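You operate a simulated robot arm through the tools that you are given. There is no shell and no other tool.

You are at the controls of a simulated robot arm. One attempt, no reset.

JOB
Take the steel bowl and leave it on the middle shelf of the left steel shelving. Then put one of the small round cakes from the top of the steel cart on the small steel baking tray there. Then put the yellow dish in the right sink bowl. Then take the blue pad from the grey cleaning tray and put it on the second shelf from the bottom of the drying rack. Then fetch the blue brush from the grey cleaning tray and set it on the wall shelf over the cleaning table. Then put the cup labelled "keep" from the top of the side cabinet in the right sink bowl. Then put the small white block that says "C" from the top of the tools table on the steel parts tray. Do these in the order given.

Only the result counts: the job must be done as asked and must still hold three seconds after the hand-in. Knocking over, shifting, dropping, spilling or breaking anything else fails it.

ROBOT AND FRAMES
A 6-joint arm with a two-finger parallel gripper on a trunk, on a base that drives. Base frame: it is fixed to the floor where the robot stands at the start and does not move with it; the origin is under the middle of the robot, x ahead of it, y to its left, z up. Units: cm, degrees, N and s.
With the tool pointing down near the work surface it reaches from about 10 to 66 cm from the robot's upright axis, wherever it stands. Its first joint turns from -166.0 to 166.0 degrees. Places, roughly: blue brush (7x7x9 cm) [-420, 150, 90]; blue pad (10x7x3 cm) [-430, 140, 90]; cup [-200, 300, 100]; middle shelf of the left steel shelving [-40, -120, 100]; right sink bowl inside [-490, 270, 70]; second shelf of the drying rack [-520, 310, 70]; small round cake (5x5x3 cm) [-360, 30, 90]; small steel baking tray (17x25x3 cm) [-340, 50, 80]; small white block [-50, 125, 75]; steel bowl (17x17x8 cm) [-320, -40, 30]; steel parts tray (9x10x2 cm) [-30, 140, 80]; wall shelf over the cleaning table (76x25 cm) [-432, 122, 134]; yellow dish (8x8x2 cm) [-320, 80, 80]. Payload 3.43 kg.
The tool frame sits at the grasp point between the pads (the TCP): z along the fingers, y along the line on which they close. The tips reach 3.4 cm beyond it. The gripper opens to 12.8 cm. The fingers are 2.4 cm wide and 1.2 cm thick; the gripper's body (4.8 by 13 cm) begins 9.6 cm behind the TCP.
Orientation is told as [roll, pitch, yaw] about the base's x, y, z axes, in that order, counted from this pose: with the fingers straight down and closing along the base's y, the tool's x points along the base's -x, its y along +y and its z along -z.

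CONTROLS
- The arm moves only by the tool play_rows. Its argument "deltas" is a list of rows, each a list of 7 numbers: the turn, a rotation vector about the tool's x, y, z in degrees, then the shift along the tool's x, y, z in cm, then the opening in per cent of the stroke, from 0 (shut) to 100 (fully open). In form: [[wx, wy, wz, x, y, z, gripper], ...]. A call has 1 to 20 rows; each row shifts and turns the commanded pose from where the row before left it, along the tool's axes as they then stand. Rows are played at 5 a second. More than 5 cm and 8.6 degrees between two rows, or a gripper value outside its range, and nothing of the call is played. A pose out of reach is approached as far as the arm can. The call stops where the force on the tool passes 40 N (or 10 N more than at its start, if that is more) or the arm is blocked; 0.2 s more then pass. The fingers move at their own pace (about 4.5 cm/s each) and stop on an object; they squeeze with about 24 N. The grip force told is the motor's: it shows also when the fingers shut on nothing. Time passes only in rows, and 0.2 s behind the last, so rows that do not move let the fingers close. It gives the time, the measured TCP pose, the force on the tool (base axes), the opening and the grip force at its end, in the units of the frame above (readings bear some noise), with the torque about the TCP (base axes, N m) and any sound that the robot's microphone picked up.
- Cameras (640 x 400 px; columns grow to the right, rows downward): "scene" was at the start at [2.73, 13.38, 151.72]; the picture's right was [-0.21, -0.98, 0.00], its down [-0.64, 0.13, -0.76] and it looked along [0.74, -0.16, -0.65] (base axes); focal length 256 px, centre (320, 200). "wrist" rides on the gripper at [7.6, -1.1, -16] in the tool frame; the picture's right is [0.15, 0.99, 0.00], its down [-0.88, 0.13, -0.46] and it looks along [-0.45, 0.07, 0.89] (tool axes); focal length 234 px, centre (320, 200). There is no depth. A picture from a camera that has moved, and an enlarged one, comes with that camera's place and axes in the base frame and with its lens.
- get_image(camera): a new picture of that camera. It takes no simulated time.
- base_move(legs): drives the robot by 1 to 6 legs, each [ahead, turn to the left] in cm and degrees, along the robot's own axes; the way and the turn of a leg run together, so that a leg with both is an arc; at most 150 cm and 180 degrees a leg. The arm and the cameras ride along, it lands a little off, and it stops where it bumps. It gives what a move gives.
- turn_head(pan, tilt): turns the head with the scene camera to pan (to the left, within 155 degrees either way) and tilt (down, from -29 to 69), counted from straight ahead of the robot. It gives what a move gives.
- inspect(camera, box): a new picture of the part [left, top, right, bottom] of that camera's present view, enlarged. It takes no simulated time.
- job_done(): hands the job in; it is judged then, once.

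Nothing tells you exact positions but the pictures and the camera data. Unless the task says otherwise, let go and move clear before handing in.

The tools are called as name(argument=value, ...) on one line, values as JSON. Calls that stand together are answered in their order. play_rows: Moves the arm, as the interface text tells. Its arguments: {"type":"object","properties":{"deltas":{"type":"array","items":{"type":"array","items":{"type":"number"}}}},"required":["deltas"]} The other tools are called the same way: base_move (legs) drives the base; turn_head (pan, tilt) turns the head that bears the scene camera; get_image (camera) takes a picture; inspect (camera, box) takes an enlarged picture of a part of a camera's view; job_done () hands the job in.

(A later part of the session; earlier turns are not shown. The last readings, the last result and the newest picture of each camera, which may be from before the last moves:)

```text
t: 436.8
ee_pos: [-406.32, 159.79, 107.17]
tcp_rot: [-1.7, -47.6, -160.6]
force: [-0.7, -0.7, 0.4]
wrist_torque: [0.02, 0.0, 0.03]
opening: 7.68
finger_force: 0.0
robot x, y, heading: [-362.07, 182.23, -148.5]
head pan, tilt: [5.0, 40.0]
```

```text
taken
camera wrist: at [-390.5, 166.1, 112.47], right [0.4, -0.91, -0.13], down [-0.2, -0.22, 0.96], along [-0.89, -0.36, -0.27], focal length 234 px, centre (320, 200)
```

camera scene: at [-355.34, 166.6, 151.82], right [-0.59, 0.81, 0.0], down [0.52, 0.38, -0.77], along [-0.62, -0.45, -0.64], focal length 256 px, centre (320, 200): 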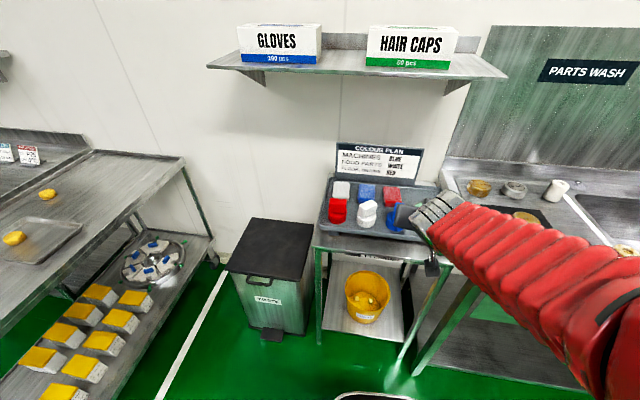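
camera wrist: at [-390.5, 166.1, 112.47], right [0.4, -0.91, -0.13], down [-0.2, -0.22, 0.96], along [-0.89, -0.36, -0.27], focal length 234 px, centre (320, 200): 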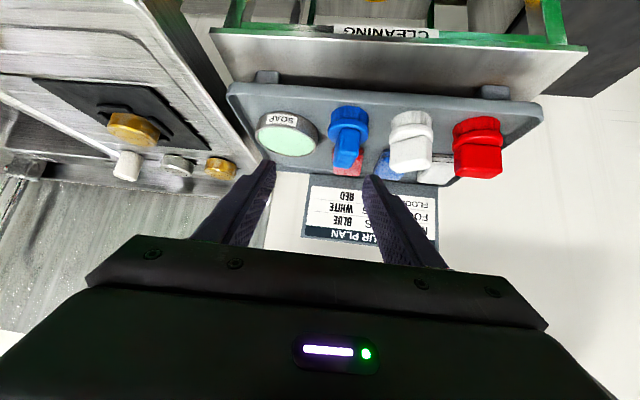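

Now zooming on the tray in both cameras for exact positions.

inspect(camera="scene", box=[310, 140, 450, 260])

inspect(camera="wrist", box=[210, 60, 550, 260])

```text
3.33 times, centred on (380, 200) of scene
camera zoom: at [-355.34, 166.6, 151.82], right [-0.59, 0.81, 0.0], down [0.52, 0.38, -0.77], along [-0.62, -0.45, -0.64], focal length 855 px, centre (120, 200)
```

zoom: 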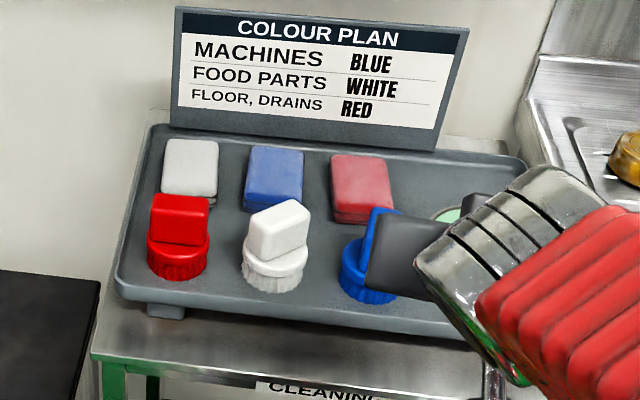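

```text
1.88 times, centred on (380, 160) of wrist
camera zoom: at [-390.5, 166.1, 112.47], right [0.4, -0.91, -0.13], down [-0.2, -0.22, 0.96], along [-0.89, -0.36, -0.27], focal length 441 px, centre (207, 275)
```

zoom: 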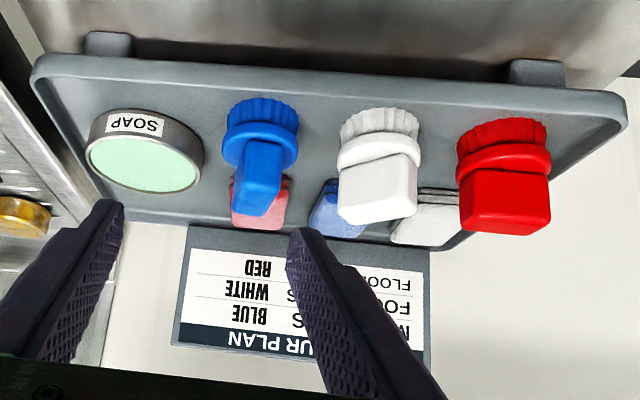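

Blue pad centre ≈ (−430.3, 134.9), tray floor z≈87, gaps of ~3 cm to its neighbours; the white brush (top ≈ z 96) stands in front. I'll drive 21 cm forward with the hand high.

base_move(legs=[[21, 0]])

turn_head(pan=20, tilt=45)

get_image(camera="scene")

get_image(camera="wrist")

```text
t: 438.7
ee_pos: [-424.29, 149.08, 107.24]
tcp_rot: [-1.6, -47.6, -160.9]
force: [-0.2, 0.1, 0.0]
wrist_torque: [0.03, 0.04, 0.0]
opening: 7.67
finger_force: 0.1
robot x, y, heading: [-379.44, 171.15, -149.2]
head pan, tilt: [5.0, 40.0]
```

```text
t: 439.5
ee_pos: [-424.13, 149.11, 107.34]
tcp_rot: [-1.7, -47.6, -161.0]
force: [-0.1, -0.1, -0.4]
wrist_torque: [0.01, 0.03, 0.02]
opening: 7.68
finger_force: 0.0
robot x, y, heading: [-379.55, 171.4, -149.2]
head pan, tilt: [20.0, 45.0]
```

```text
taken
camera scene: at [-371.52, 154.39, 151.1], right [-0.78, 0.63, 0.0], down [0.45, 0.55, -0.71], along [-0.45, -0.55, -0.71], focal length 256 px, centre (320, 200)
```

scene: 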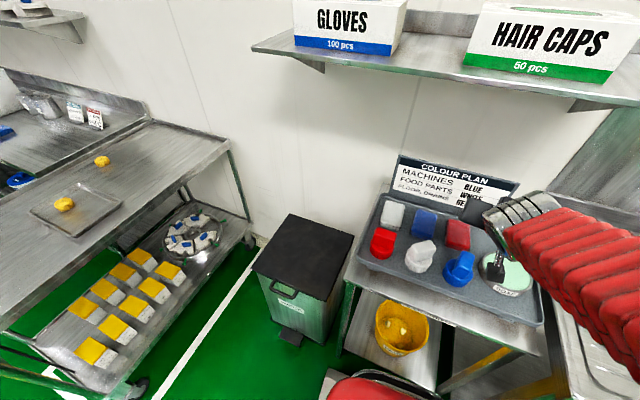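

```text
taken
camera wrist: at [-408.47, 155.47, 112.51], right [0.4, -0.91, -0.13], down [-0.2, -0.22, 0.96], along [-0.9, -0.35, -0.27], focal length 234 px, centre (320, 200)
```

wrist: 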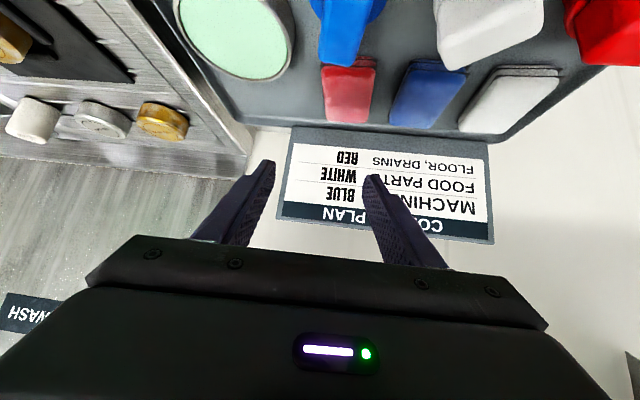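

inspect(camera="wrist", box=[300, 0, 580, 160])

inspect(camera="scene", box=[340, 150, 540, 310])

```text
2.29 times, centred on (440, 80) of wrist
camera zoom: at [-408.47, 155.47, 112.51], right [0.4, -0.91, -0.13], down [-0.2, -0.22, 0.96], along [-0.9, -0.35, -0.27], focal length 535 px, centre (46, 474)
```

zoom: 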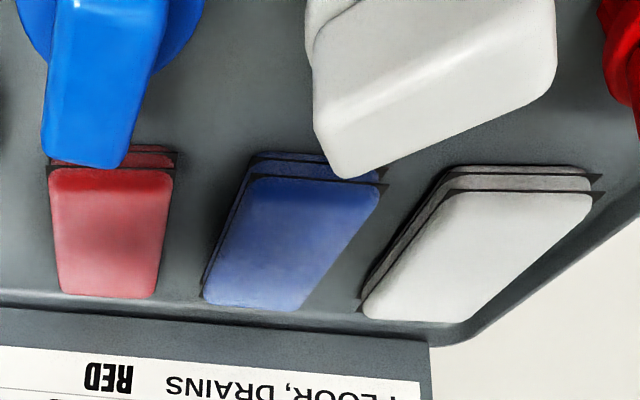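

```text
2.50 times, centred on (440, 230) of scene
camera zoom: at [-371.52, 154.39, 151.1], right [-0.78, 0.63, 0.0], down [0.45, 0.55, -0.71], along [-0.45, -0.55, -0.71], focal length 641 px, centre (20, 125)
```

zoom: 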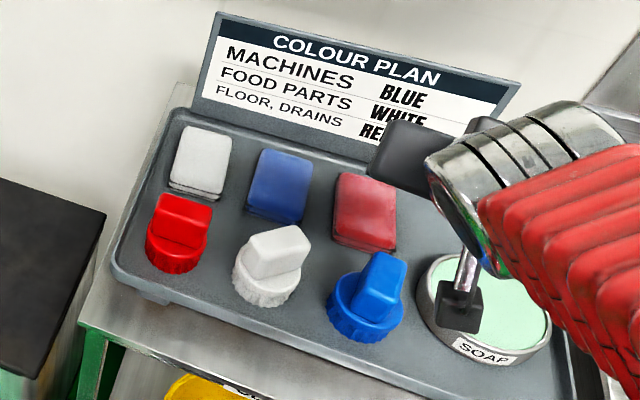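

Blue pad refined: centre (−427.6, 135.6), top z≈90.8. I'll swing over it, aligning the tool with the row, then descend to pre-grasp with a 9.1 cm opening.

play_rows(deltas=[[-2.14, 0, -1.96, -0.35, 2.72, 0.38, 71], [-2.14, 0, -1.96, -0.44, 2.69, 0.48, 71], [-2.14, 0, -1.96, -0.53, 2.65, 0.58, 71], [-2.14, 0, -1.96, -0.62, 2.61, 0.68, 71], [0, 2.9, 0, 1.96, 0, 1.79, 71], [0, 2.9, 0, 1.86, 0, 1.88, 71]])

get_image(camera="wrist")

get_image(camera="scene")

```text
t: 440.9
ee_pos: [-422.91, 138.24, 101.9]
tcp_rot: [-1.6, -41.6, -149.6]
force: [-0.9, 0.5, 0.1]
wrist_torque: [0.01, 0.01, 0.01]
opening: 9.1
finger_force: 0.1
robot x, y, heading: [-379.65, 170.84, -149.1]
head pan, tilt: [20.0, 45.0]
```

```text
taken
camera wrist: at [-409.16, 147.18, 108.95], right [0.58, -0.81, -0.12], down [-0.24, -0.3, 0.92], along [-0.78, -0.51, -0.37], focal length 234 px, centre (320, 200)
```

wrist: 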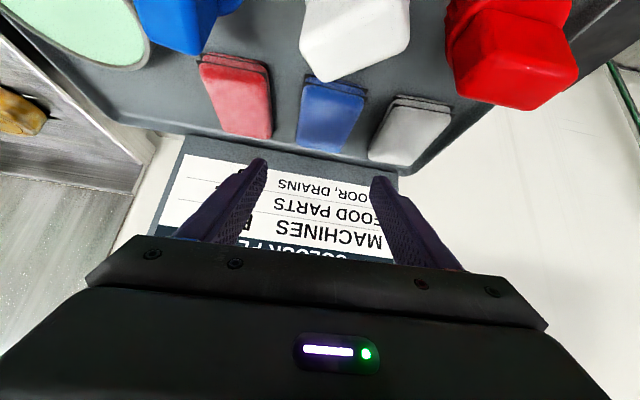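

```text
taken
camera scene: at [-371.51, 154.38, 151.1], right [-0.78, 0.63, 0.0], down [0.45, 0.55, -0.71], along [-0.45, -0.55, -0.71], focal length 256 px, centre (320, 200)
```

scene: 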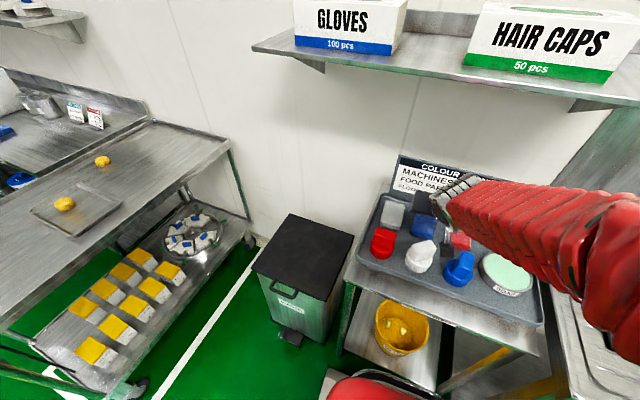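

Aligned with the blue pad. Descending.

play_rows(deltas=[[0, 1.72, 0, 0.87, 0, 2.04, 71], [0, 1.72, 0, 0.81, 0, 2.06, 71], [0, 1.72, 0, 0.75, 0, 2.08, 71]])

get_image(camera="wrist")

inspect(camera="scene", box=[340, 150, 540, 310])

```text
t: 441.7
ee_pos: [-424.7, 137.36, 95.3]
tcp_rot: [-1.4, -36.5, -149.6]
force: [-0.5, 0.1, 0.2]
wrist_torque: [0.01, 0.02, -0.01]
opening: 9.1
finger_force: 0.0
robot x, y, heading: [-379.76, 170.73, -149.2]
head pan, tilt: [20.0, 45.0]
```

```text
taken
camera wrist: at [-411.59, 145.95, 103.81], right [0.59, -0.8, -0.11], down [-0.31, -0.34, 0.89], along [-0.75, -0.49, -0.45], focal length 234 px, centre (320, 200)
```

wrist: 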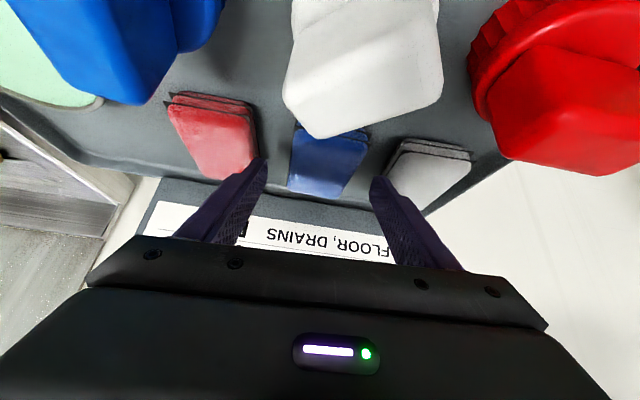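

```text
2.50 times, centred on (440, 230) of scene
camera zoom: at [-371.51, 154.38, 151.1], right [-0.78, 0.63, 0.0], down [0.45, 0.55, -0.71], along [-0.45, -0.55, -0.71], focal length 641 px, centre (20, 125)
```

zoom: 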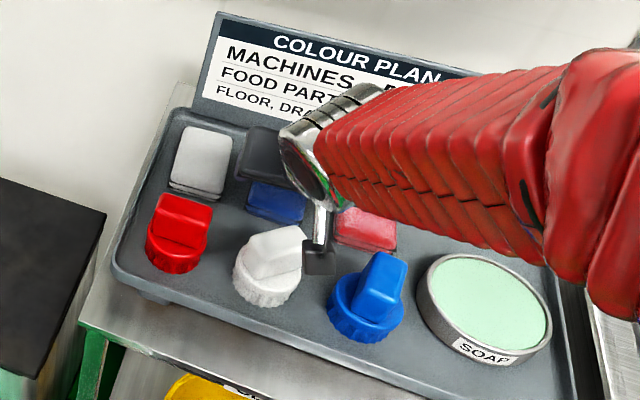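

Good clearance to the white brush. Final descent onto the pad.

play_rows(deltas=[[0, 1.7, 0, 0.2, 0.1, 2.28, 71], [0, 1.7, 0, 0.13, 0.1, 1.7, 71], [0, 0, 0, 0, 0, 0, 71]])

get_image(camera="wrist")

inspect(camera="scene", box=[340, 150, 540, 310])

```text
t: 442.5
ee_pos: [-426.57, 136.23, 92.0]
tcp_rot: [-1.4, -33.1, -149.8]
force: [-0.5, 0.0, 0.0]
wrist_torque: [0.0, -0.03, 0.01]
opening: 9.09
finger_force: 0.1
robot x, y, heading: [-379.9, 171.02, -149.6]
head pan, tilt: [20.0, 45.0]
```

```text
taken
camera wrist: at [-413.96, 144.51, 101.33], right [0.59, -0.8, -0.1], down [-0.35, -0.37, 0.86], along [-0.72, -0.47, -0.5], focal length 234 px, centre (320, 200)
```

wrist: 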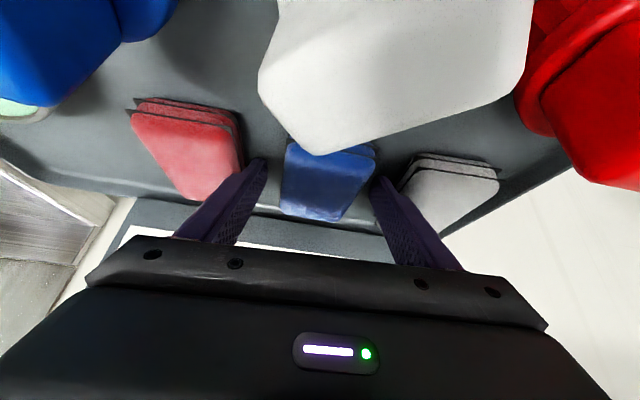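

```text
2.50 times, centred on (440, 230) of scene
camera zoom: at [-371.53, 154.37, 151.1], right [-0.78, 0.63, 0.0], down [0.45, 0.55, -0.71], along [-0.45, -0.55, -0.71], focal length 641 px, centre (20, 125)
```

zoom: 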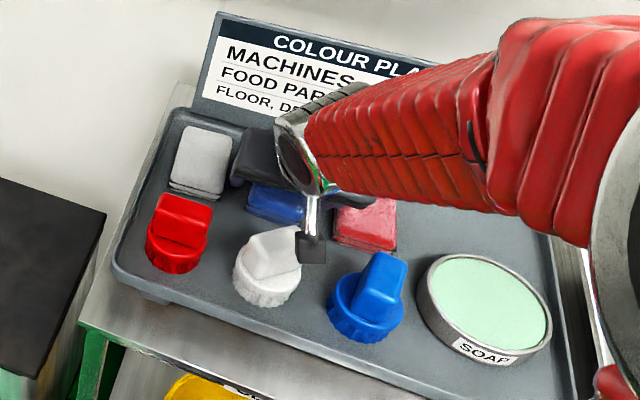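

Fingers are in the gaps on both sides. A bit lower, then close.

play_rows(deltas=[[0, 0, 0, 0.3, 0, 0.5, 71], [0, 0, 0, 0, 0, 0, 71]])

play_rows(deltas=[[0, 0, 0, 0, 0, 0, 30], [0, 0, 0, 0, 0, 0, 30], [0, 0, 0, 0, 0, 0, 30], [0, 0, 0, 0, 0, 0, 30], [0, 0, 0, 0, 0, 0, 30]])

get_image(camera="wrist")

```text
t: 443.1
ee_pos: [-426.8, 136.01, 91.88]
tcp_rot: [-1.2, -33.6, -149.9]
force: [0.0, -0.6, 1.8]
wrist_torque: [-0.12, -0.07, -0.01]
opening: 9.07
finger_force: 0.0
robot x, y, heading: [-379.64, 170.8, -149.0]
head pan, tilt: [20.0, 45.0]
stopped in row 2: the force on the tool passed its limit at 42 N (the readings are from after the stop); the commanded pose is now the measured one
```

```text
t: 444.3
ee_pos: [-426.81, 136.08, 91.86]
tcp_rot: [-1.2, -33.5, -149.9]
force: [-1.4, -1.5, 4.9]
wrist_torque: [-0.23, -0.02, -0.1]
opening: 6.35
finger_force: 23.9
robot x, y, heading: [-379.62, 170.83, -148.9]
head pan, tilt: [20.0, 45.0]
```

```text
taken
camera wrist: at [-414.08, 144.44, 101.09], right [0.59, -0.8, -0.1], down [-0.35, -0.36, 0.86], along [-0.73, -0.48, -0.49], focal length 234 px, centre (320, 200)
```

wrist: 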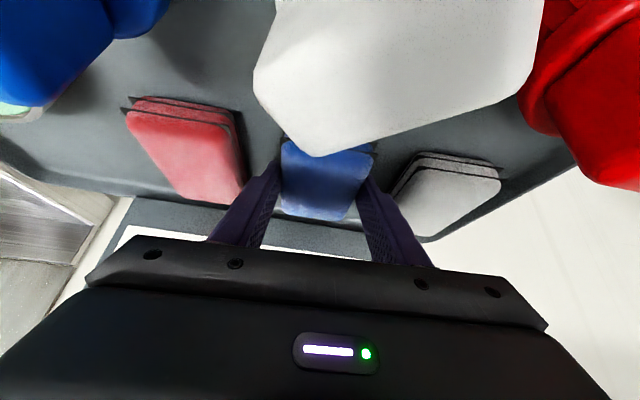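

Pad gripped at 6.35 cm. Lifting slowly.

play_rows(deltas=[[0, 0, 0, -0.44, 0, -0.67, 30], [0, 0, 0, -0.55, 0, -0.83, 30], [0, -1, 0, -0.83, 0, -1.25, 30], [0, -1, 0, -0.85, 0, -1.23, 30], [0, -2, 0, -1.2, 0, -1.6, 30]])

get_image(camera="wrist")

inspect(camera="scene", box=[340, 150, 540, 310])

```text
t: 445.5
ee_pos: [-426.93, 135.99, 98.49]
tcp_rot: [-1.2, -37.5, -149.8]
force: [-1.1, -0.2, -0.4]
wrist_torque: [0.01, 0.05, 0.02]
opening: 6.34
finger_force: 23.7
robot x, y, heading: [-379.63, 171.33, -149.2]
head pan, tilt: [20.0, 45.0]
```

```text
taken
camera wrist: at [-413.67, 144.64, 106.66], right [0.59, -0.8, -0.11], down [-0.29, -0.33, 0.9], along [-0.76, -0.49, -0.43], focal length 234 px, centre (320, 200)
```

wrist: 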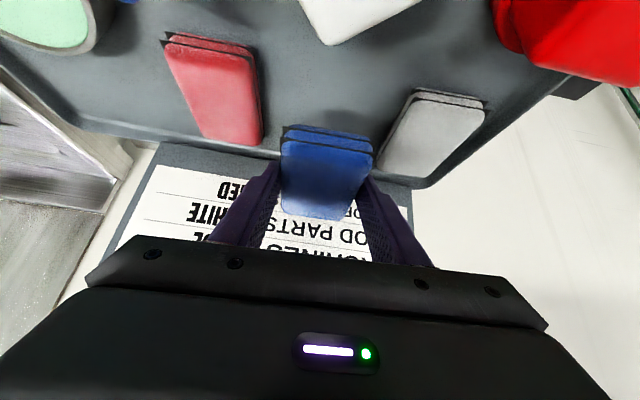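

```text
2.50 times, centred on (440, 230) of scene
camera zoom: at [-371.53, 154.37, 151.1], right [-0.78, 0.63, 0.0], down [0.45, 0.55, -0.71], along [-0.45, -0.55, -0.71], focal length 641 px, centre (20, 125)
```

zoom: 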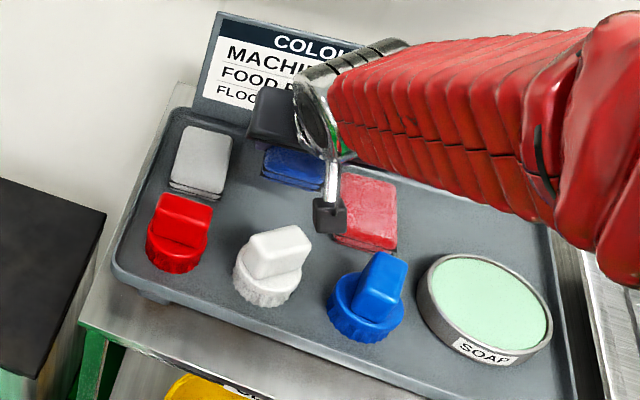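

The pad is free. I'll raise it above the brushes, back off, and drive to the drying rack.

play_rows(deltas=[[0, -2.3, 0, -1.13, 0, -2.29, 30], [0, -2.3, 0, -1.22, 0, -2.24, 30], [0, -2.3, 0, -1.31, 0, -2.19, 30], [0, -2.3, 0, -1.39, 0, -2.14, 30]])

base_move(legs=[[-27, 0]])

base_move(legs=[[0, -28], [0, -28]])

base_move(legs=[[0, -28], [100, 0]])

turn_head(pan=30, tilt=35)

get_image(camera="scene")

```text
t: 446.5
ee_pos: [-424.9, 136.83, 108.49]
tcp_rot: [-1.4, -46.8, -149.5]
force: [-0.3, -0.5, -0.9]
wrist_torque: [0.0, -0.02, 0.0]
opening: 6.3
finger_force: 24.1
robot x, y, heading: [-380.12, 170.82, -149.0]
head pan, tilt: [20.0, 45.0]
```

```text
t: 448.8
ee_pos: [-401.55, 150.8, 108.6]
tcp_rot: [-1.5, -46.8, -149.6]
force: [-0.4, 0.7, -0.9]
wrist_torque: [-0.01, 0.01, 0.01]
opening: 6.3
finger_force: 24.0
robot x, y, heading: [-355.97, 184.92, -149.0]
head pan, tilt: [20.0, 45.0]
```

```text
t: 452.6
ee_pos: [-411.89, 194.97, 108.69]
tcp_rot: [-1.4, -46.7, 163.1]
force: [0.3, -0.4, -0.4]
wrist_torque: [0.0, -0.03, -0.03]
opening: 6.3
finger_force: 23.9
robot x, y, heading: [-356.87, 182.73, 164.0]
head pan, tilt: [20.0, 45.0]
stopped in leg 2: the robot was blocked; the commanded pose is now the measured one
```

```text
t: 459.0
ee_pos: [-449.02, 265.13, 108.21]
tcp_rot: [-1.5, -46.2, 135.9]
force: [0.1, -0.3, -1.0]
wrist_torque: [-0.02, 0.0, -0.01]
opening: 6.3
finger_force: 24.1
robot x, y, heading: [-403.44, 229.29, 137.6]
head pan, tilt: [20.0, 45.0]
stopped in leg 2: the robot was blocked; the commanded pose is now the measured one
```

```text
t: 459.8
ee_pos: [-448.9, 265.11, 108.08]
tcp_rot: [-1.6, -46.2, 135.9]
force: [0.0, 0.0, -0.3]
wrist_torque: [-0.02, -0.04, 0.01]
opening: 6.32
finger_force: 23.7
robot x, y, heading: [-403.48, 229.35, 137.5]
head pan, tilt: [30.0, 35.0]
```

```text
taken
camera scene: at [-418.25, 215.97, 152.57], right [0.22, 0.98, 0.0], down [0.56, -0.12, -0.82], along [-0.8, 0.18, -0.57], focal length 256 px, centre (320, 200)
```

scene: 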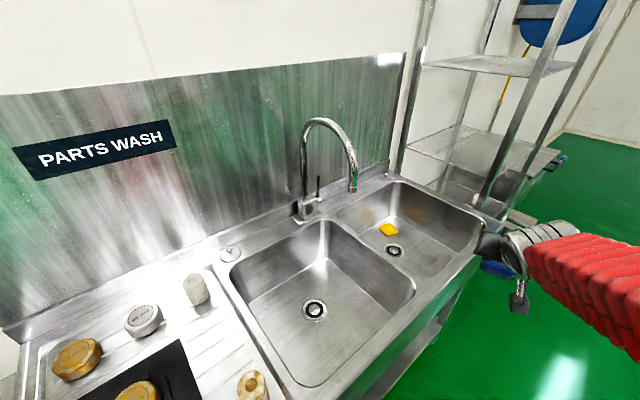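

A turn ended short and the forward leg bumped against the sink front; nothing on the sink moved. I'll back off, correct the heading, and verify before driving on.

base_move(legs=[[-30, 0]])

base_move(legs=[[0, -24]])

get_image(camera="scene")

get_image(camera="wrist")

```text
t: 462.2
ee_pos: [-426.68, 245.09, 108.13]
tcp_rot: [-1.5, -46.2, 135.7]
force: [-1.2, 0.7, 0.3]
wrist_torque: [-0.02, 0.0, -0.01]
opening: 6.3
finger_force: 23.5
robot x, y, heading: [-381.29, 209.31, 137.7]
head pan, tilt: [30.0, 35.0]
```

```text
t: 464.4
ee_pos: [-407.96, 260.51, 108.06]
tcp_rot: [-1.5, -46.2, 111.2]
force: [-0.4, 0.1, -0.5]
wrist_torque: [-0.04, 0.02, -0.04]
opening: 6.32
finger_force: 23.8
robot x, y, heading: [-382.55, 208.65, 113.2]
head pan, tilt: [30.0, 35.0]
```

```text
taken
camera scene: at [-401.58, 202.58, 152.58], right [0.6, 0.8, 0.0], down [0.46, -0.34, -0.82], along [-0.66, 0.49, -0.57], focal length 256 px, centre (320, 200)
```

scene: 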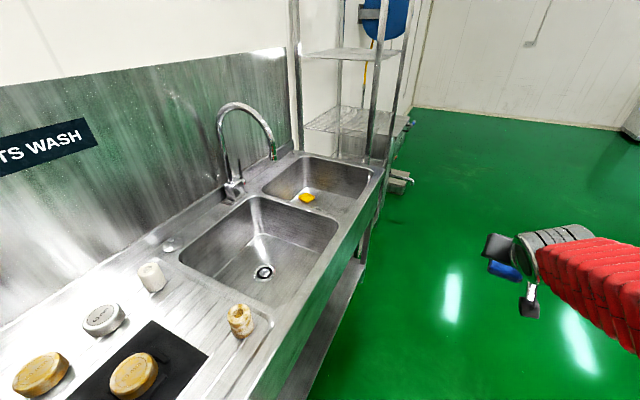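

```text
taken
camera wrist: at [-401.21, 245.19, 113.89], right [-0.89, -0.44, -0.12], down [-0.23, 0.21, 0.95], along [-0.39, 0.87, -0.29], focal length 234 px, centre (320, 200)
```

wrist: 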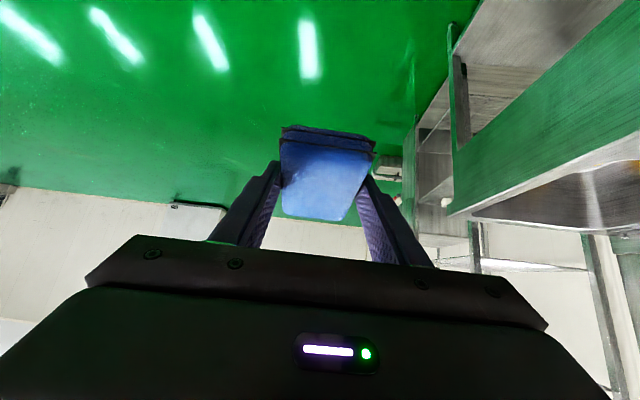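

Heading 113° now, free way ahead. Driving to the rack and turning left to face it.

base_move(legs=[[138, 0]])

base_move(legs=[[0, 28]])

base_move(legs=[[0, 28]])

turn_head(pan=20, tilt=35)

get_image(camera="scene")

```text
t: 473.4
ee_pos: [-464.04, 387.01, 108.09]
tcp_rot: [-1.5, -46.2, 112.1]
force: [-0.6, 0.6, -0.8]
wrist_torque: [-0.03, -0.03, -0.05]
opening: 6.29
finger_force: 23.8
robot x, y, heading: [-437.84, 335.83, 113.9]
head pan, tilt: [30.0, 35.0]
```

```text
t: 475.7
ee_pos: [-485.13, 368.17, 108.32]
tcp_rot: [-1.3, -46.2, 140.6]
force: [-0.4, 0.3, -0.4]
wrist_torque: [-0.04, 0.02, -0.04]
opening: 6.28
finger_force: 24.3
robot x, y, heading: [-437.1, 336.86, 142.3]
head pan, tilt: [30.0, 35.0]
```

```text
t: 478.1
ee_pos: [-494.32, 341.03, 108.22]
tcp_rot: [-1.6, -46.2, 169.2]
force: [0.1, 0.0, -0.8]
wrist_torque: [-0.01, -0.01, -0.03]
opening: 6.31
finger_force: 23.7
robot x, y, heading: [-436.75, 338.48, 170.8]
head pan, tilt: [30.0, 35.0]
```

```text
t: 478.9
ee_pos: [-494.46, 341.03, 108.33]
tcp_rot: [-1.6, -46.2, 169.2]
force: [-0.2, -0.6, -0.4]
wrist_torque: [-0.02, -0.02, 0.03]
opening: 6.3
finger_force: 24.1
robot x, y, heading: [-436.7, 337.99, 171.0]
head pan, tilt: [20.0, 35.0]
```

```text
taken
camera scene: at [-441.81, 319.86, 152.58], right [-0.19, 0.98, 0.0], down [0.56, 0.11, -0.82], along [-0.8, -0.16, -0.57], focal length 256 px, centre (320, 200)
```

scene: 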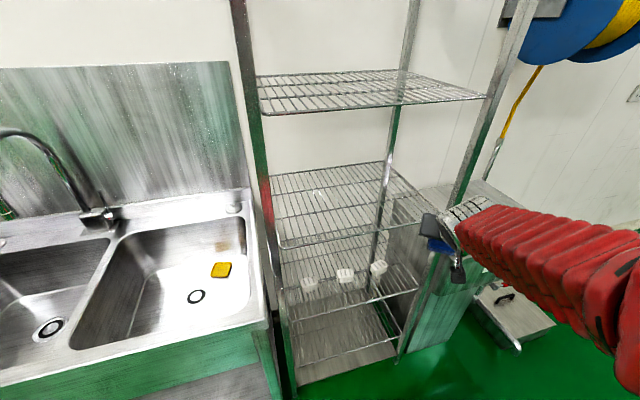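

inspect(camera="scene", box=[230, 140, 470, 390])

base_move(legs=[[0, 28]])

turn_head(pan=10, tilt=40)

get_image(camera="scene")

```text
1.60 times, centred on (350, 265) of scene
camera zoom: at [-441.81, 319.86, 152.58], right [-0.19, 0.98, 0.0], down [0.56, 0.11, -0.82], along [-0.8, -0.16, -0.57], focal length 410 px, centre (272, 96)
```

zoom: 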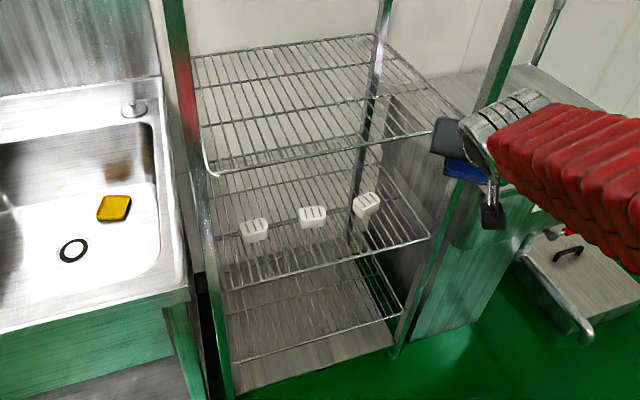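

```text
t: 481.2
ee_pos: [-489.35, 313.62, 108.34]
tcp_rot: [-1.5, -46.2, -162.9]
force: [-0.2, 0.0, 0.4]
wrist_torque: [-0.01, -0.01, 0.02]
opening: 6.32
finger_force: 23.9
robot x, y, heading: [-437.39, 339.13, -161.3]
head pan, tilt: [20.0, 35.0]
```

```text
t: 481.9
ee_pos: [-489.4, 313.66, 108.32]
tcp_rot: [-1.4, -46.2, -162.8]
force: [0.4, -0.9, -0.4]
wrist_torque: [0.04, 0.04, 0.0]
opening: 6.32
finger_force: 24.2
robot x, y, heading: [-437.14, 339.5, -161.3]
head pan, tilt: [10.0, 40.0]
```

```text
taken
camera scene: at [-434.05, 322.29, 151.82], right [-0.48, 0.88, 0.0], down [0.56, 0.31, -0.77], along [-0.67, -0.37, -0.64], focal length 256 px, centre (320, 200)
```

scene: 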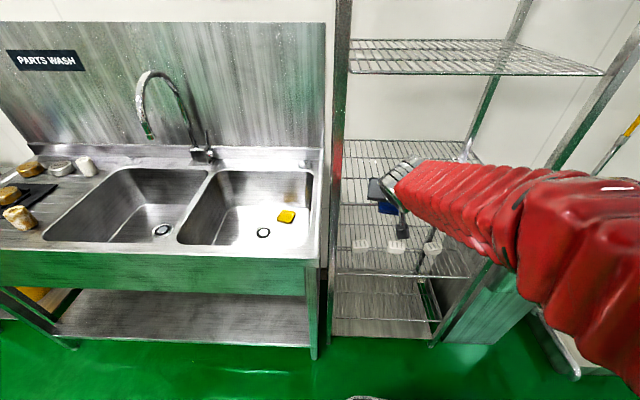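

The second shelf from the bottom (the one with three white pieces, z≈63–65) has free room at its front between pieces. I'll shift the robot to the right so I can place straight in; first turn right.

base_move(legs=[[0, -25]])

base_move(legs=[[0, -25]])

turn_head(pan=0, tilt=40)

get_image(camera="scene")

```text
t: 484.1
ee_pos: [-495.23, 338.09, 108.35]
tcp_rot: [-1.4, -46.2, 172.0]
force: [0.9, 1.0, -0.3]
wrist_torque: [0.02, -0.01, -0.01]
opening: 6.3
finger_force: 23.9
robot x, y, heading: [-437.69, 338.05, 173.7]
head pan, tilt: [10.0, 40.0]
```

```text
t: 486.2
ee_pos: [-490.04, 362.04, 108.39]
tcp_rot: [-1.4, -46.2, 147.6]
force: [0.8, -1.2, -0.2]
wrist_torque: [-0.01, 0.0, -0.01]
opening: 6.32
finger_force: 23.8
robot x, y, heading: [-438.25, 337.2, 149.5]
head pan, tilt: [10.0, 40.0]
```

```text
t: 486.9
ee_pos: [-490.16, 362.08, 108.47]
tcp_rot: [-1.5, -46.2, 147.6]
force: [0.0, 0.1, 0.0]
wrist_torque: [-0.01, -0.02, 0.03]
opening: 6.33
finger_force: 23.5
robot x, y, heading: [-438.27, 336.96, 149.3]
head pan, tilt: [0.0, 40.0]
```

```text
taken
camera scene: at [-448.26, 324.87, 151.82], right [0.51, 0.86, 0.0], down [0.55, -0.33, -0.77], along [-0.66, 0.39, -0.64], focal length 256 px, centre (320, 200)
```

scene: 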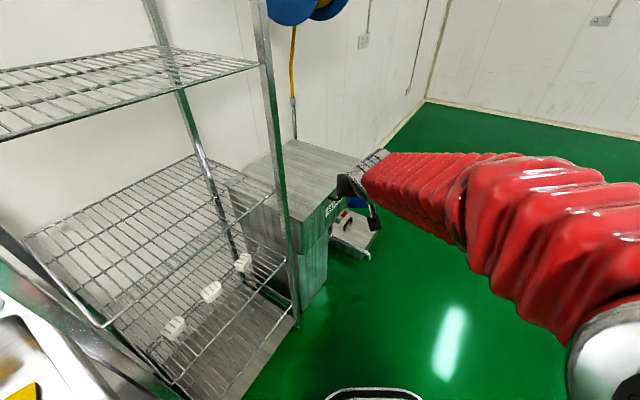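

base_move(legs=[[37, 0]])

base_move(legs=[[0, 28]])

base_move(legs=[[0, 28]])

get_image(camera="scene")

```text
t: 489.9
ee_pos: [-521.83, 381.33, 108.41]
tcp_rot: [-1.4, -46.3, 147.3]
force: [-0.4, 1.0, -0.4]
wrist_torque: [-0.04, 0.0, 0.0]
opening: 6.31
finger_force: 24.4
robot x, y, heading: [-470.39, 355.77, 148.9]
head pan, tilt: [0.0, 40.0]
```

```text
t: 492.2
ee_pos: [-527.78, 355.64, 108.52]
tcp_rot: [-1.4, -46.1, 173.9]
force: [0.3, 1.1, -0.4]
wrist_torque: [0.0, 0.0, -0.02]
opening: 6.32
finger_force: 24.0
robot x, y, heading: [-470.06, 357.12, 175.7]
head pan, tilt: [0.0, 40.0]
stopped in leg 1: the robot was blocked; the commanded pose is now the measured one
```

```text
t: 493.0
ee_pos: [-527.65, 355.68, 108.36]
tcp_rot: [-1.6, -46.0, 173.9]
force: [-0.5, 0.0, -1.0]
wrist_torque: [-0.01, -0.04, 0.01]
opening: 6.33
finger_force: 23.8
robot x, y, heading: [-470.13, 357.3, 175.5]
head pan, tilt: [0.0, 40.0]
stopped in leg 1: the robot was blocked; the commanded pose is now the measured one
```

```text
taken
camera scene: at [-473.63, 341.93, 151.83], right [0.08, 1.0, 0.0], down [0.64, -0.05, -0.77], along [-0.76, 0.06, -0.64], focal length 256 px, centre (320, 200)
```

scene: 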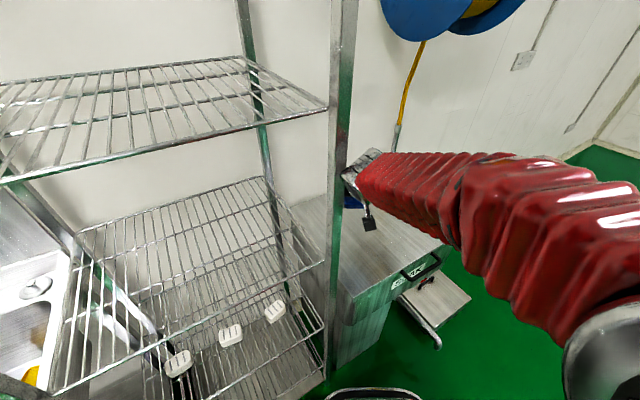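

The hand is touching the rack's right post from outside. I'll turn back right slightly, pull the arm in, and back up before turning.

base_move(legs=[[0, -8]])

play_rows(deltas=[[0, 0, 0, 2.4, 0, -2.5, 30], [0, 0, 0, 2.4, 0, -2.5, 30], [0, 0, 0, 2.4, 0, -2.5, 30], [0, 0, 0, 1.7, 0, -1.8, 30]])

base_move(legs=[[-16, 0]])

get_image(camera="scene")

get_image(camera="wrist")

```text
t: 494.2
ee_pos: [-527.33, 363.71, 108.65]
tcp_rot: [-1.6, -46.1, 166.0]
force: [0.6, -0.8, -0.9]
wrist_torque: [0.02, -0.04, -0.03]
opening: 6.3
finger_force: 23.8
robot x, y, heading: [-470.05, 356.75, 167.9]
head pan, tilt: [0.0, 40.0]
```

```text
t: 495.2
ee_pos: [-514.82, 360.17, 108.56]
tcp_rot: [-1.6, -46.0, 165.9]
force: [0.4, -0.3, -0.2]
wrist_torque: [-0.05, -0.04, 0.02]
opening: 6.3
finger_force: 24.3
robot x, y, heading: [-470.13, 356.9, 167.5]
head pan, tilt: [0.0, 40.0]
```

```text
t: 496.8
ee_pos: [-499.41, 356.85, 108.55]
tcp_rot: [-1.6, -46.0, 165.9]
force: [0.0, -0.3, -0.7]
wrist_torque: [0.0, -0.04, -0.01]
opening: 6.31
finger_force: 24.2
robot x, y, heading: [-454.76, 353.37, 167.8]
head pan, tilt: [0.0, 40.0]
```

```text
taken
camera scene: at [-460.33, 338.72, 151.82], right [0.21, 0.98, 0.0], down [0.63, -0.14, -0.77], along [-0.75, 0.16, -0.64], focal length 256 px, centre (320, 200)
```

scene: 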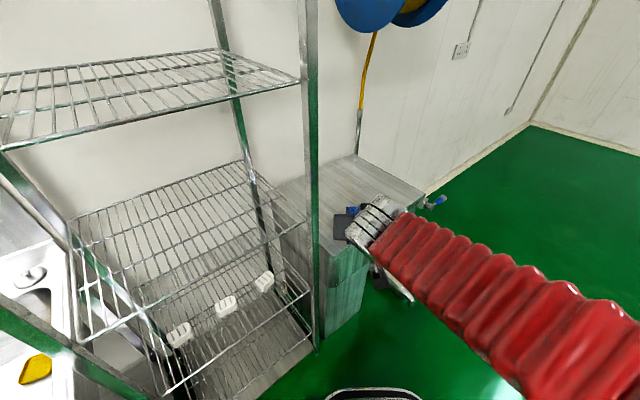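

```text
taken
camera wrist: at [-482.98, 353.49, 114.31], right [-0.16, -0.98, -0.12], down [-0.31, -0.07, 0.95], along [-0.94, 0.19, -0.3], focal length 234 px, centre (320, 200)
```

wrist: 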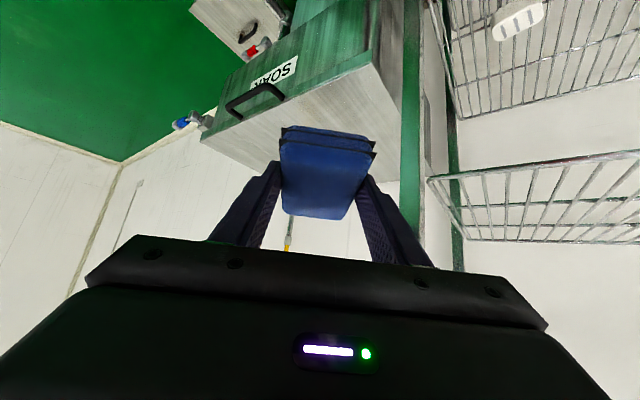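

The pad is still well held. I'll turn left in steps with a little backing, ending straight in front of the gap between the first two white pieces.

base_move(legs=[[0, 20]])

base_move(legs=[[-12, 0]])

base_move(legs=[[0, 22]])

get_image(camera="scene")

get_image(camera="wrist")

```text
t: 498.7
ee_pos: [-497.97, 341.36, 108.54]
tcp_rot: [-1.6, -46.1, -174.1]
force: [0.3, -0.3, -0.2]
wrist_torque: [0.03, -0.02, 0.01]
opening: 6.31
finger_force: 24.5
robot x, y, heading: [-454.7, 353.94, -172.3]
head pan, tilt: [0.0, 40.0]
```

```text
t: 500.1
ee_pos: [-486.03, 342.9, 108.59]
tcp_rot: [-1.6, -46.0, -173.9]
force: [0.2, 0.1, -0.9]
wrist_torque: [0.03, -0.03, 0.0]
opening: 6.32
finger_force: 24.1
robot x, y, heading: [-443.03, 355.3, -172.2]
head pan, tilt: [0.0, 40.0]
```

```text
t: 502.1
ee_pos: [-478.02, 327.51, 108.62]
tcp_rot: [-1.6, -46.0, -151.7]
force: [-0.2, 0.4, -0.1]
wrist_torque: [0.01, 0.0, 0.03]
opening: 6.31
finger_force: 23.7
robot x, y, heading: [-443.26, 356.1, -150.2]
head pan, tilt: [0.0, 40.0]
```

```text
taken
camera scene: at [-437.37, 341.06, 151.82], right [-0.5, 0.87, 0.0], down [0.56, 0.32, -0.77], along [-0.66, -0.38, -0.64], focal length 256 px, centre (320, 200)
```

scene: 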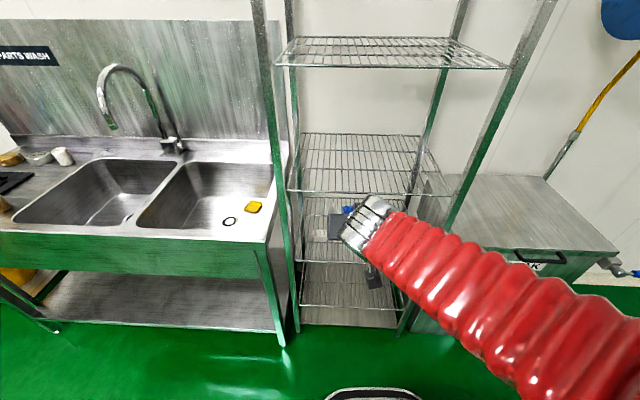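

```text
taken
camera wrist: at [-463.61, 336.08, 114.43], right [0.54, -0.83, -0.12], down [-0.18, -0.26, 0.95], along [-0.82, -0.49, -0.3], focal length 234 px, centre (320, 200)
```

wrist: 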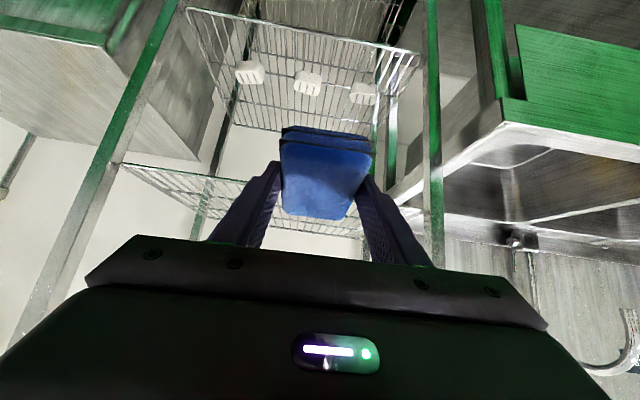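

Now I'm well placed: shelf z≈63, front at F≈273, gap centre R≈522. First I lower the pad in front of the rack with the tilt reducing.

play_rows(deltas=[[0, 2.85, 0, 1.96, 0, 3.01, 30], [0, 2.85, 0, 1.81, 0, 3.1, 30], [0, 2.85, 0, 1.65, 0, 3.19, 30], [0, 2.85, 0, 1.49, 0, 3.27, 30], [0, 2.85, 0, 1.33, 0, 3.33, 30], [0, 2.85, 0, 1.16, 0, 3.4, 30], [0, 2.85, 0, 0.99, 0, 3.45, 30]])

get_image(camera="wrist")

get_image(camera="scene")

```text
t: 503.7
ee_pos: [-483.05, 325.29, 84.27]
tcp_rot: [-1.3, -25.9, -152.3]
force: [1.3, 0.0, 0.4]
wrist_torque: [0.01, 0.01, 0.01]
opening: 6.31
finger_force: 23.7
robot x, y, heading: [-443.42, 355.95, -150.1]
head pan, tilt: [0.0, 40.0]
```

```text
taken
camera wrist: at [-471.2, 332.42, 95.41], right [0.57, -0.82, -0.08], down [-0.46, -0.4, 0.79], along [-0.68, -0.41, -0.6], focal length 234 px, centre (320, 200)
```

wrist: 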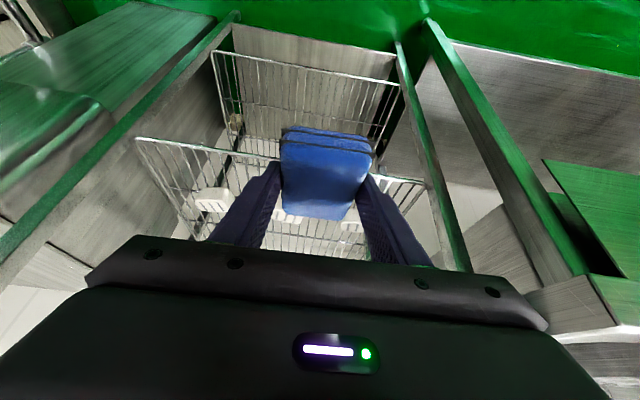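

```text
taken
camera scene: at [-437.37, 341.05, 151.82], right [-0.5, 0.87, 0.0], down [0.56, 0.32, -0.77], along [-0.66, -0.38, -0.64], focal length 256 px, centre (320, 200)
```

scene: 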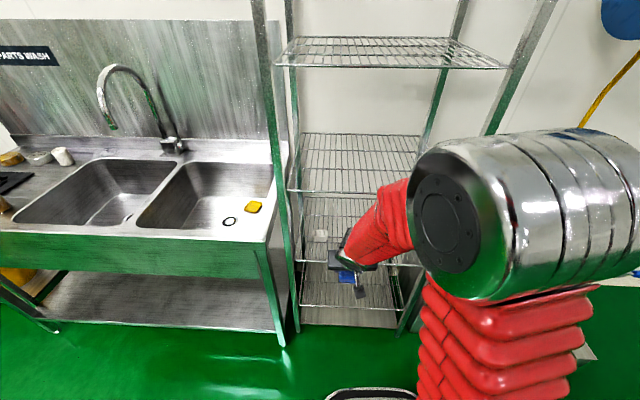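

Now moving forward and down into the shelf bay.

play_rows(deltas=[[-0.44, 0, -0.9, -2.16, 0.38, 3.64, 30], [-0.44, 0, -0.9, -2.16, 0.38, 3.64, 30], [-0.44, 0, -0.9, -2.16, 0.38, 3.64, 30], [-0.44, 0, -0.9, -2.16, 0.38, 3.64, 30]])

get_image(camera="wrist")

inspect(camera="scene", box=[260, 160, 460, 340])

```text
t: 504.7
ee_pos: [-495.14, 317.34, 74.93]
tcp_rot: [-1.3, -25.9, -148.3]
force: [0.4, 0.4, -1.1]
wrist_torque: [0.01, -0.01, -0.02]
opening: 6.3
finger_force: 24.0
robot x, y, heading: [-443.24, 356.03, -150.3]
head pan, tilt: [0.0, 40.0]
```

```text
taken
camera wrist: at [-483.71, 325.32, 86.2], right [0.62, -0.78, -0.08], down [-0.43, -0.43, 0.79], along [-0.65, -0.46, -0.6], focal length 234 px, centre (320, 200)
```

wrist: 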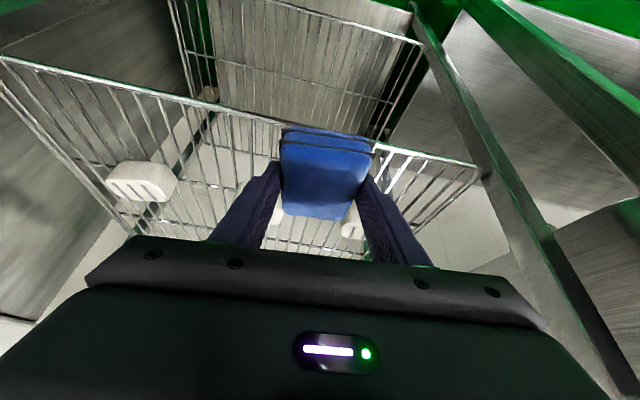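

```text
2.22 times, centred on (360, 250) of scene
camera zoom: at [-437.39, 341.04, 151.82], right [-0.5, 0.87, 0.0], down [0.56, 0.32, -0.77], along [-0.66, -0.38, -0.64], focal length 570 px, centre (231, 89)
```

zoom: 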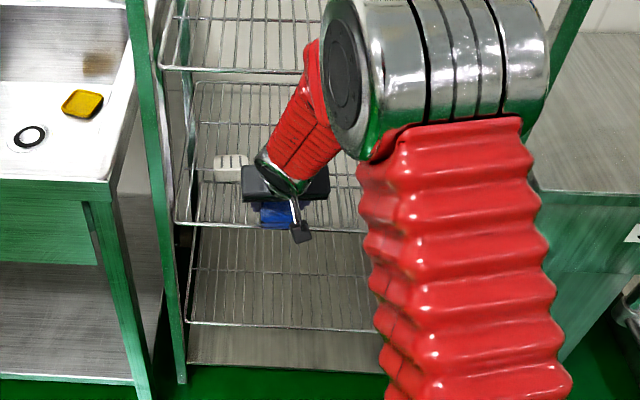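

play_rows(deltas=[[0, 0, 0, -2.0, 0.15, 3.76, 30], [0, 0, 0, -2.0, 0.15, 3.76, 30], [0, 0, 0, 0, 0, 0, 30]])

get_image(camera="wrist")

inspect(camera="scene", box=[260, 160, 460, 340])

```text
t: 505.5
ee_pos: [-501.09, 313.56, 70.03]
tcp_rot: [-1.1, -26.2, -148.3]
force: [-0.3, -0.5, 14.4]
wrist_torque: [-0.89, 0.5, 0.07]
opening: 6.32
finger_force: 23.1
robot x, y, heading: [-443.05, 356.31, -150.4]
head pan, tilt: [0.0, 40.0]
```

```text
taken
camera wrist: at [-489.77, 321.53, 81.11], right [0.62, -0.78, -0.08], down [-0.43, -0.43, 0.8], along [-0.65, -0.46, -0.6], focal length 234 px, centre (320, 200)
```

wrist: 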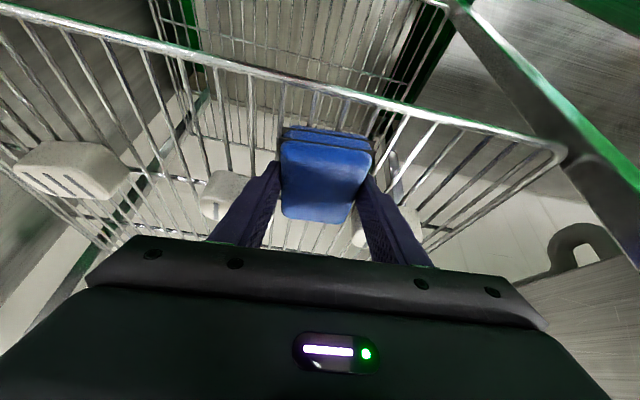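

```text
2.22 times, centred on (360, 250) of scene
camera zoom: at [-437.37, 341.06, 151.82], right [-0.5, 0.87, 0.0], down [0.56, 0.32, -0.77], along [-0.66, -0.38, -0.64], focal length 570 px, centre (231, 89)
```

zoom: 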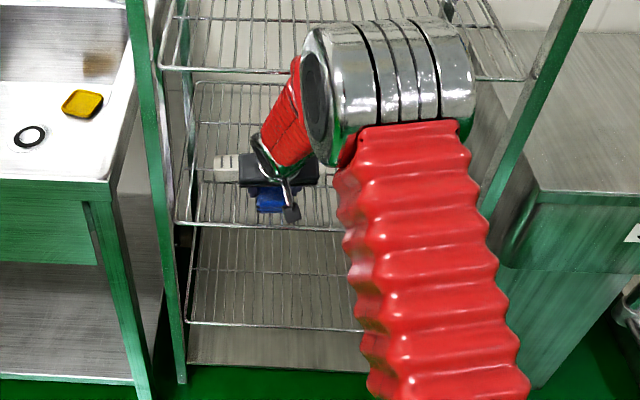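

Contact with the shelf (14 N); the pad lies between the white pieces, fully on the shelf. Releasing and withdrawing.

play_rows(deltas=[[0, 0, 0, 0, 0, 0, 45], [0, 0, 0, 0, 0, 0, 60], [0, 0, 0, 0, 0, 0, 62], [0, 0, 0, 0, 0, 0, 62], [0, 0, 0, 0, 0, -1.5, 62], [0, 0, 0, 0, 0, -2.5, 62], [0, 0, 0, 0.6, 0, -3, 62]])

get_image(camera="wrist")

inspect(camera="scene", box=[260, 160, 460, 340])

```text
t: 507.1
ee_pos: [-497.65, 315.21, 76.04]
tcp_rot: [-1.3, -25.9, -148.4]
force: [-0.6, -0.8, -0.5]
wrist_torque: [0.0, 0.01, 0.01]
opening: 7.98
finger_force: 0.1
robot x, y, heading: [-443.15, 355.81, -149.9]
head pan, tilt: [0.0, 40.0]
```

```text
taken
camera wrist: at [-486.33, 323.21, 87.28], right [0.62, -0.78, -0.08], down [-0.43, -0.43, 0.79], along [-0.65, -0.46, -0.6], focal length 234 px, centre (320, 200)
```

wrist: 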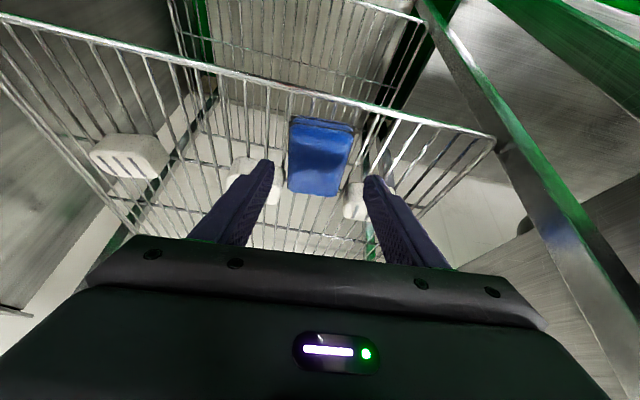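

```text
2.22 times, centred on (360, 250) of scene
camera zoom: at [-437.43, 341.02, 151.82], right [-0.5, 0.87, 0.0], down [0.56, 0.32, -0.77], along [-0.66, -0.38, -0.64], focal length 570 px, centre (231, 89)
```

zoom: 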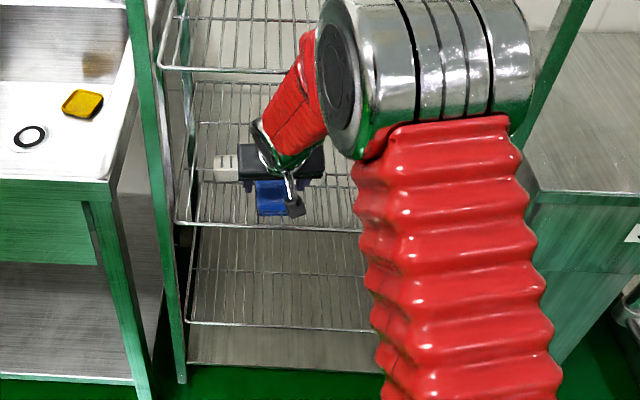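

The pad is on the second shelf. I'll withdraw the hand and raise it for driving.

play_rows(deltas=[[0, 0, 0, 2.72, 0, -3.55, 60], [0, 0, 0, 2.72, 0, -3.55, 60], [0, 0, 0, 2.72, 0, -3.55, 60], [0, 0, 0, 2.72, 0, -3.55, 60], [0, -2.85, 0, -0.99, 0, -3.45, 60], [0, -2.85, 0, -1.16, 0, -3.4, 60], [0, -2.85, 0, -1.33, 0, -3.33, 60], [0, -2.85, 0, -1.49, 0, -3.27, 60], [0, -2.85, 0, -1.65, 0, -3.19, 60], [0, -2.85, 0, -1.81, 0, -3.1, 60], [0, -2.85, 0, -1.96, 0, -3.01, 60]])

get_image(camera="scene")

get_image(camera="wrist")

```text
t: 509.5
ee_pos: [-479.9, 325.31, 108.58]
tcp_rot: [-1.5, -45.9, -147.7]
force: [0.2, 0.4, -0.7]
wrist_torque: [-0.03, -0.01, 0.05]
opening: 7.68
finger_force: 0.0
robot x, y, heading: [-443.34, 355.66, -150.4]
head pan, tilt: [0.0, 40.0]
```

```text
taken
camera scene: at [-437.39, 341.05, 151.82], right [-0.5, 0.87, 0.0], down [0.56, 0.32, -0.77], along [-0.66, -0.38, -0.64], focal length 256 px, centre (320, 200)
```

scene: 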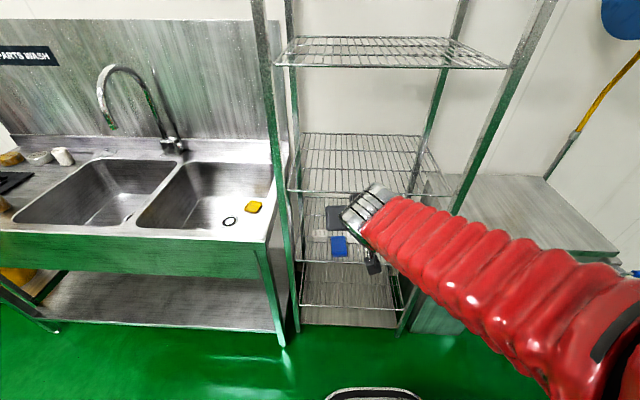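

```text
taken
camera wrist: at [-466.12, 334.95, 114.38], right [0.6, -0.79, -0.12], down [-0.17, -0.27, 0.95], along [-0.78, -0.55, -0.3], focal length 234 px, centre (320, 200)
```

wrist: 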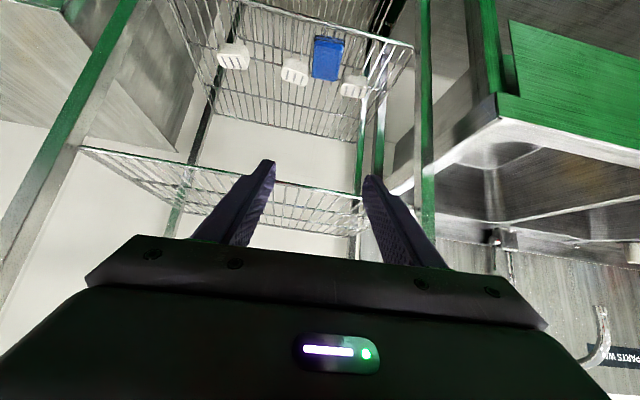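

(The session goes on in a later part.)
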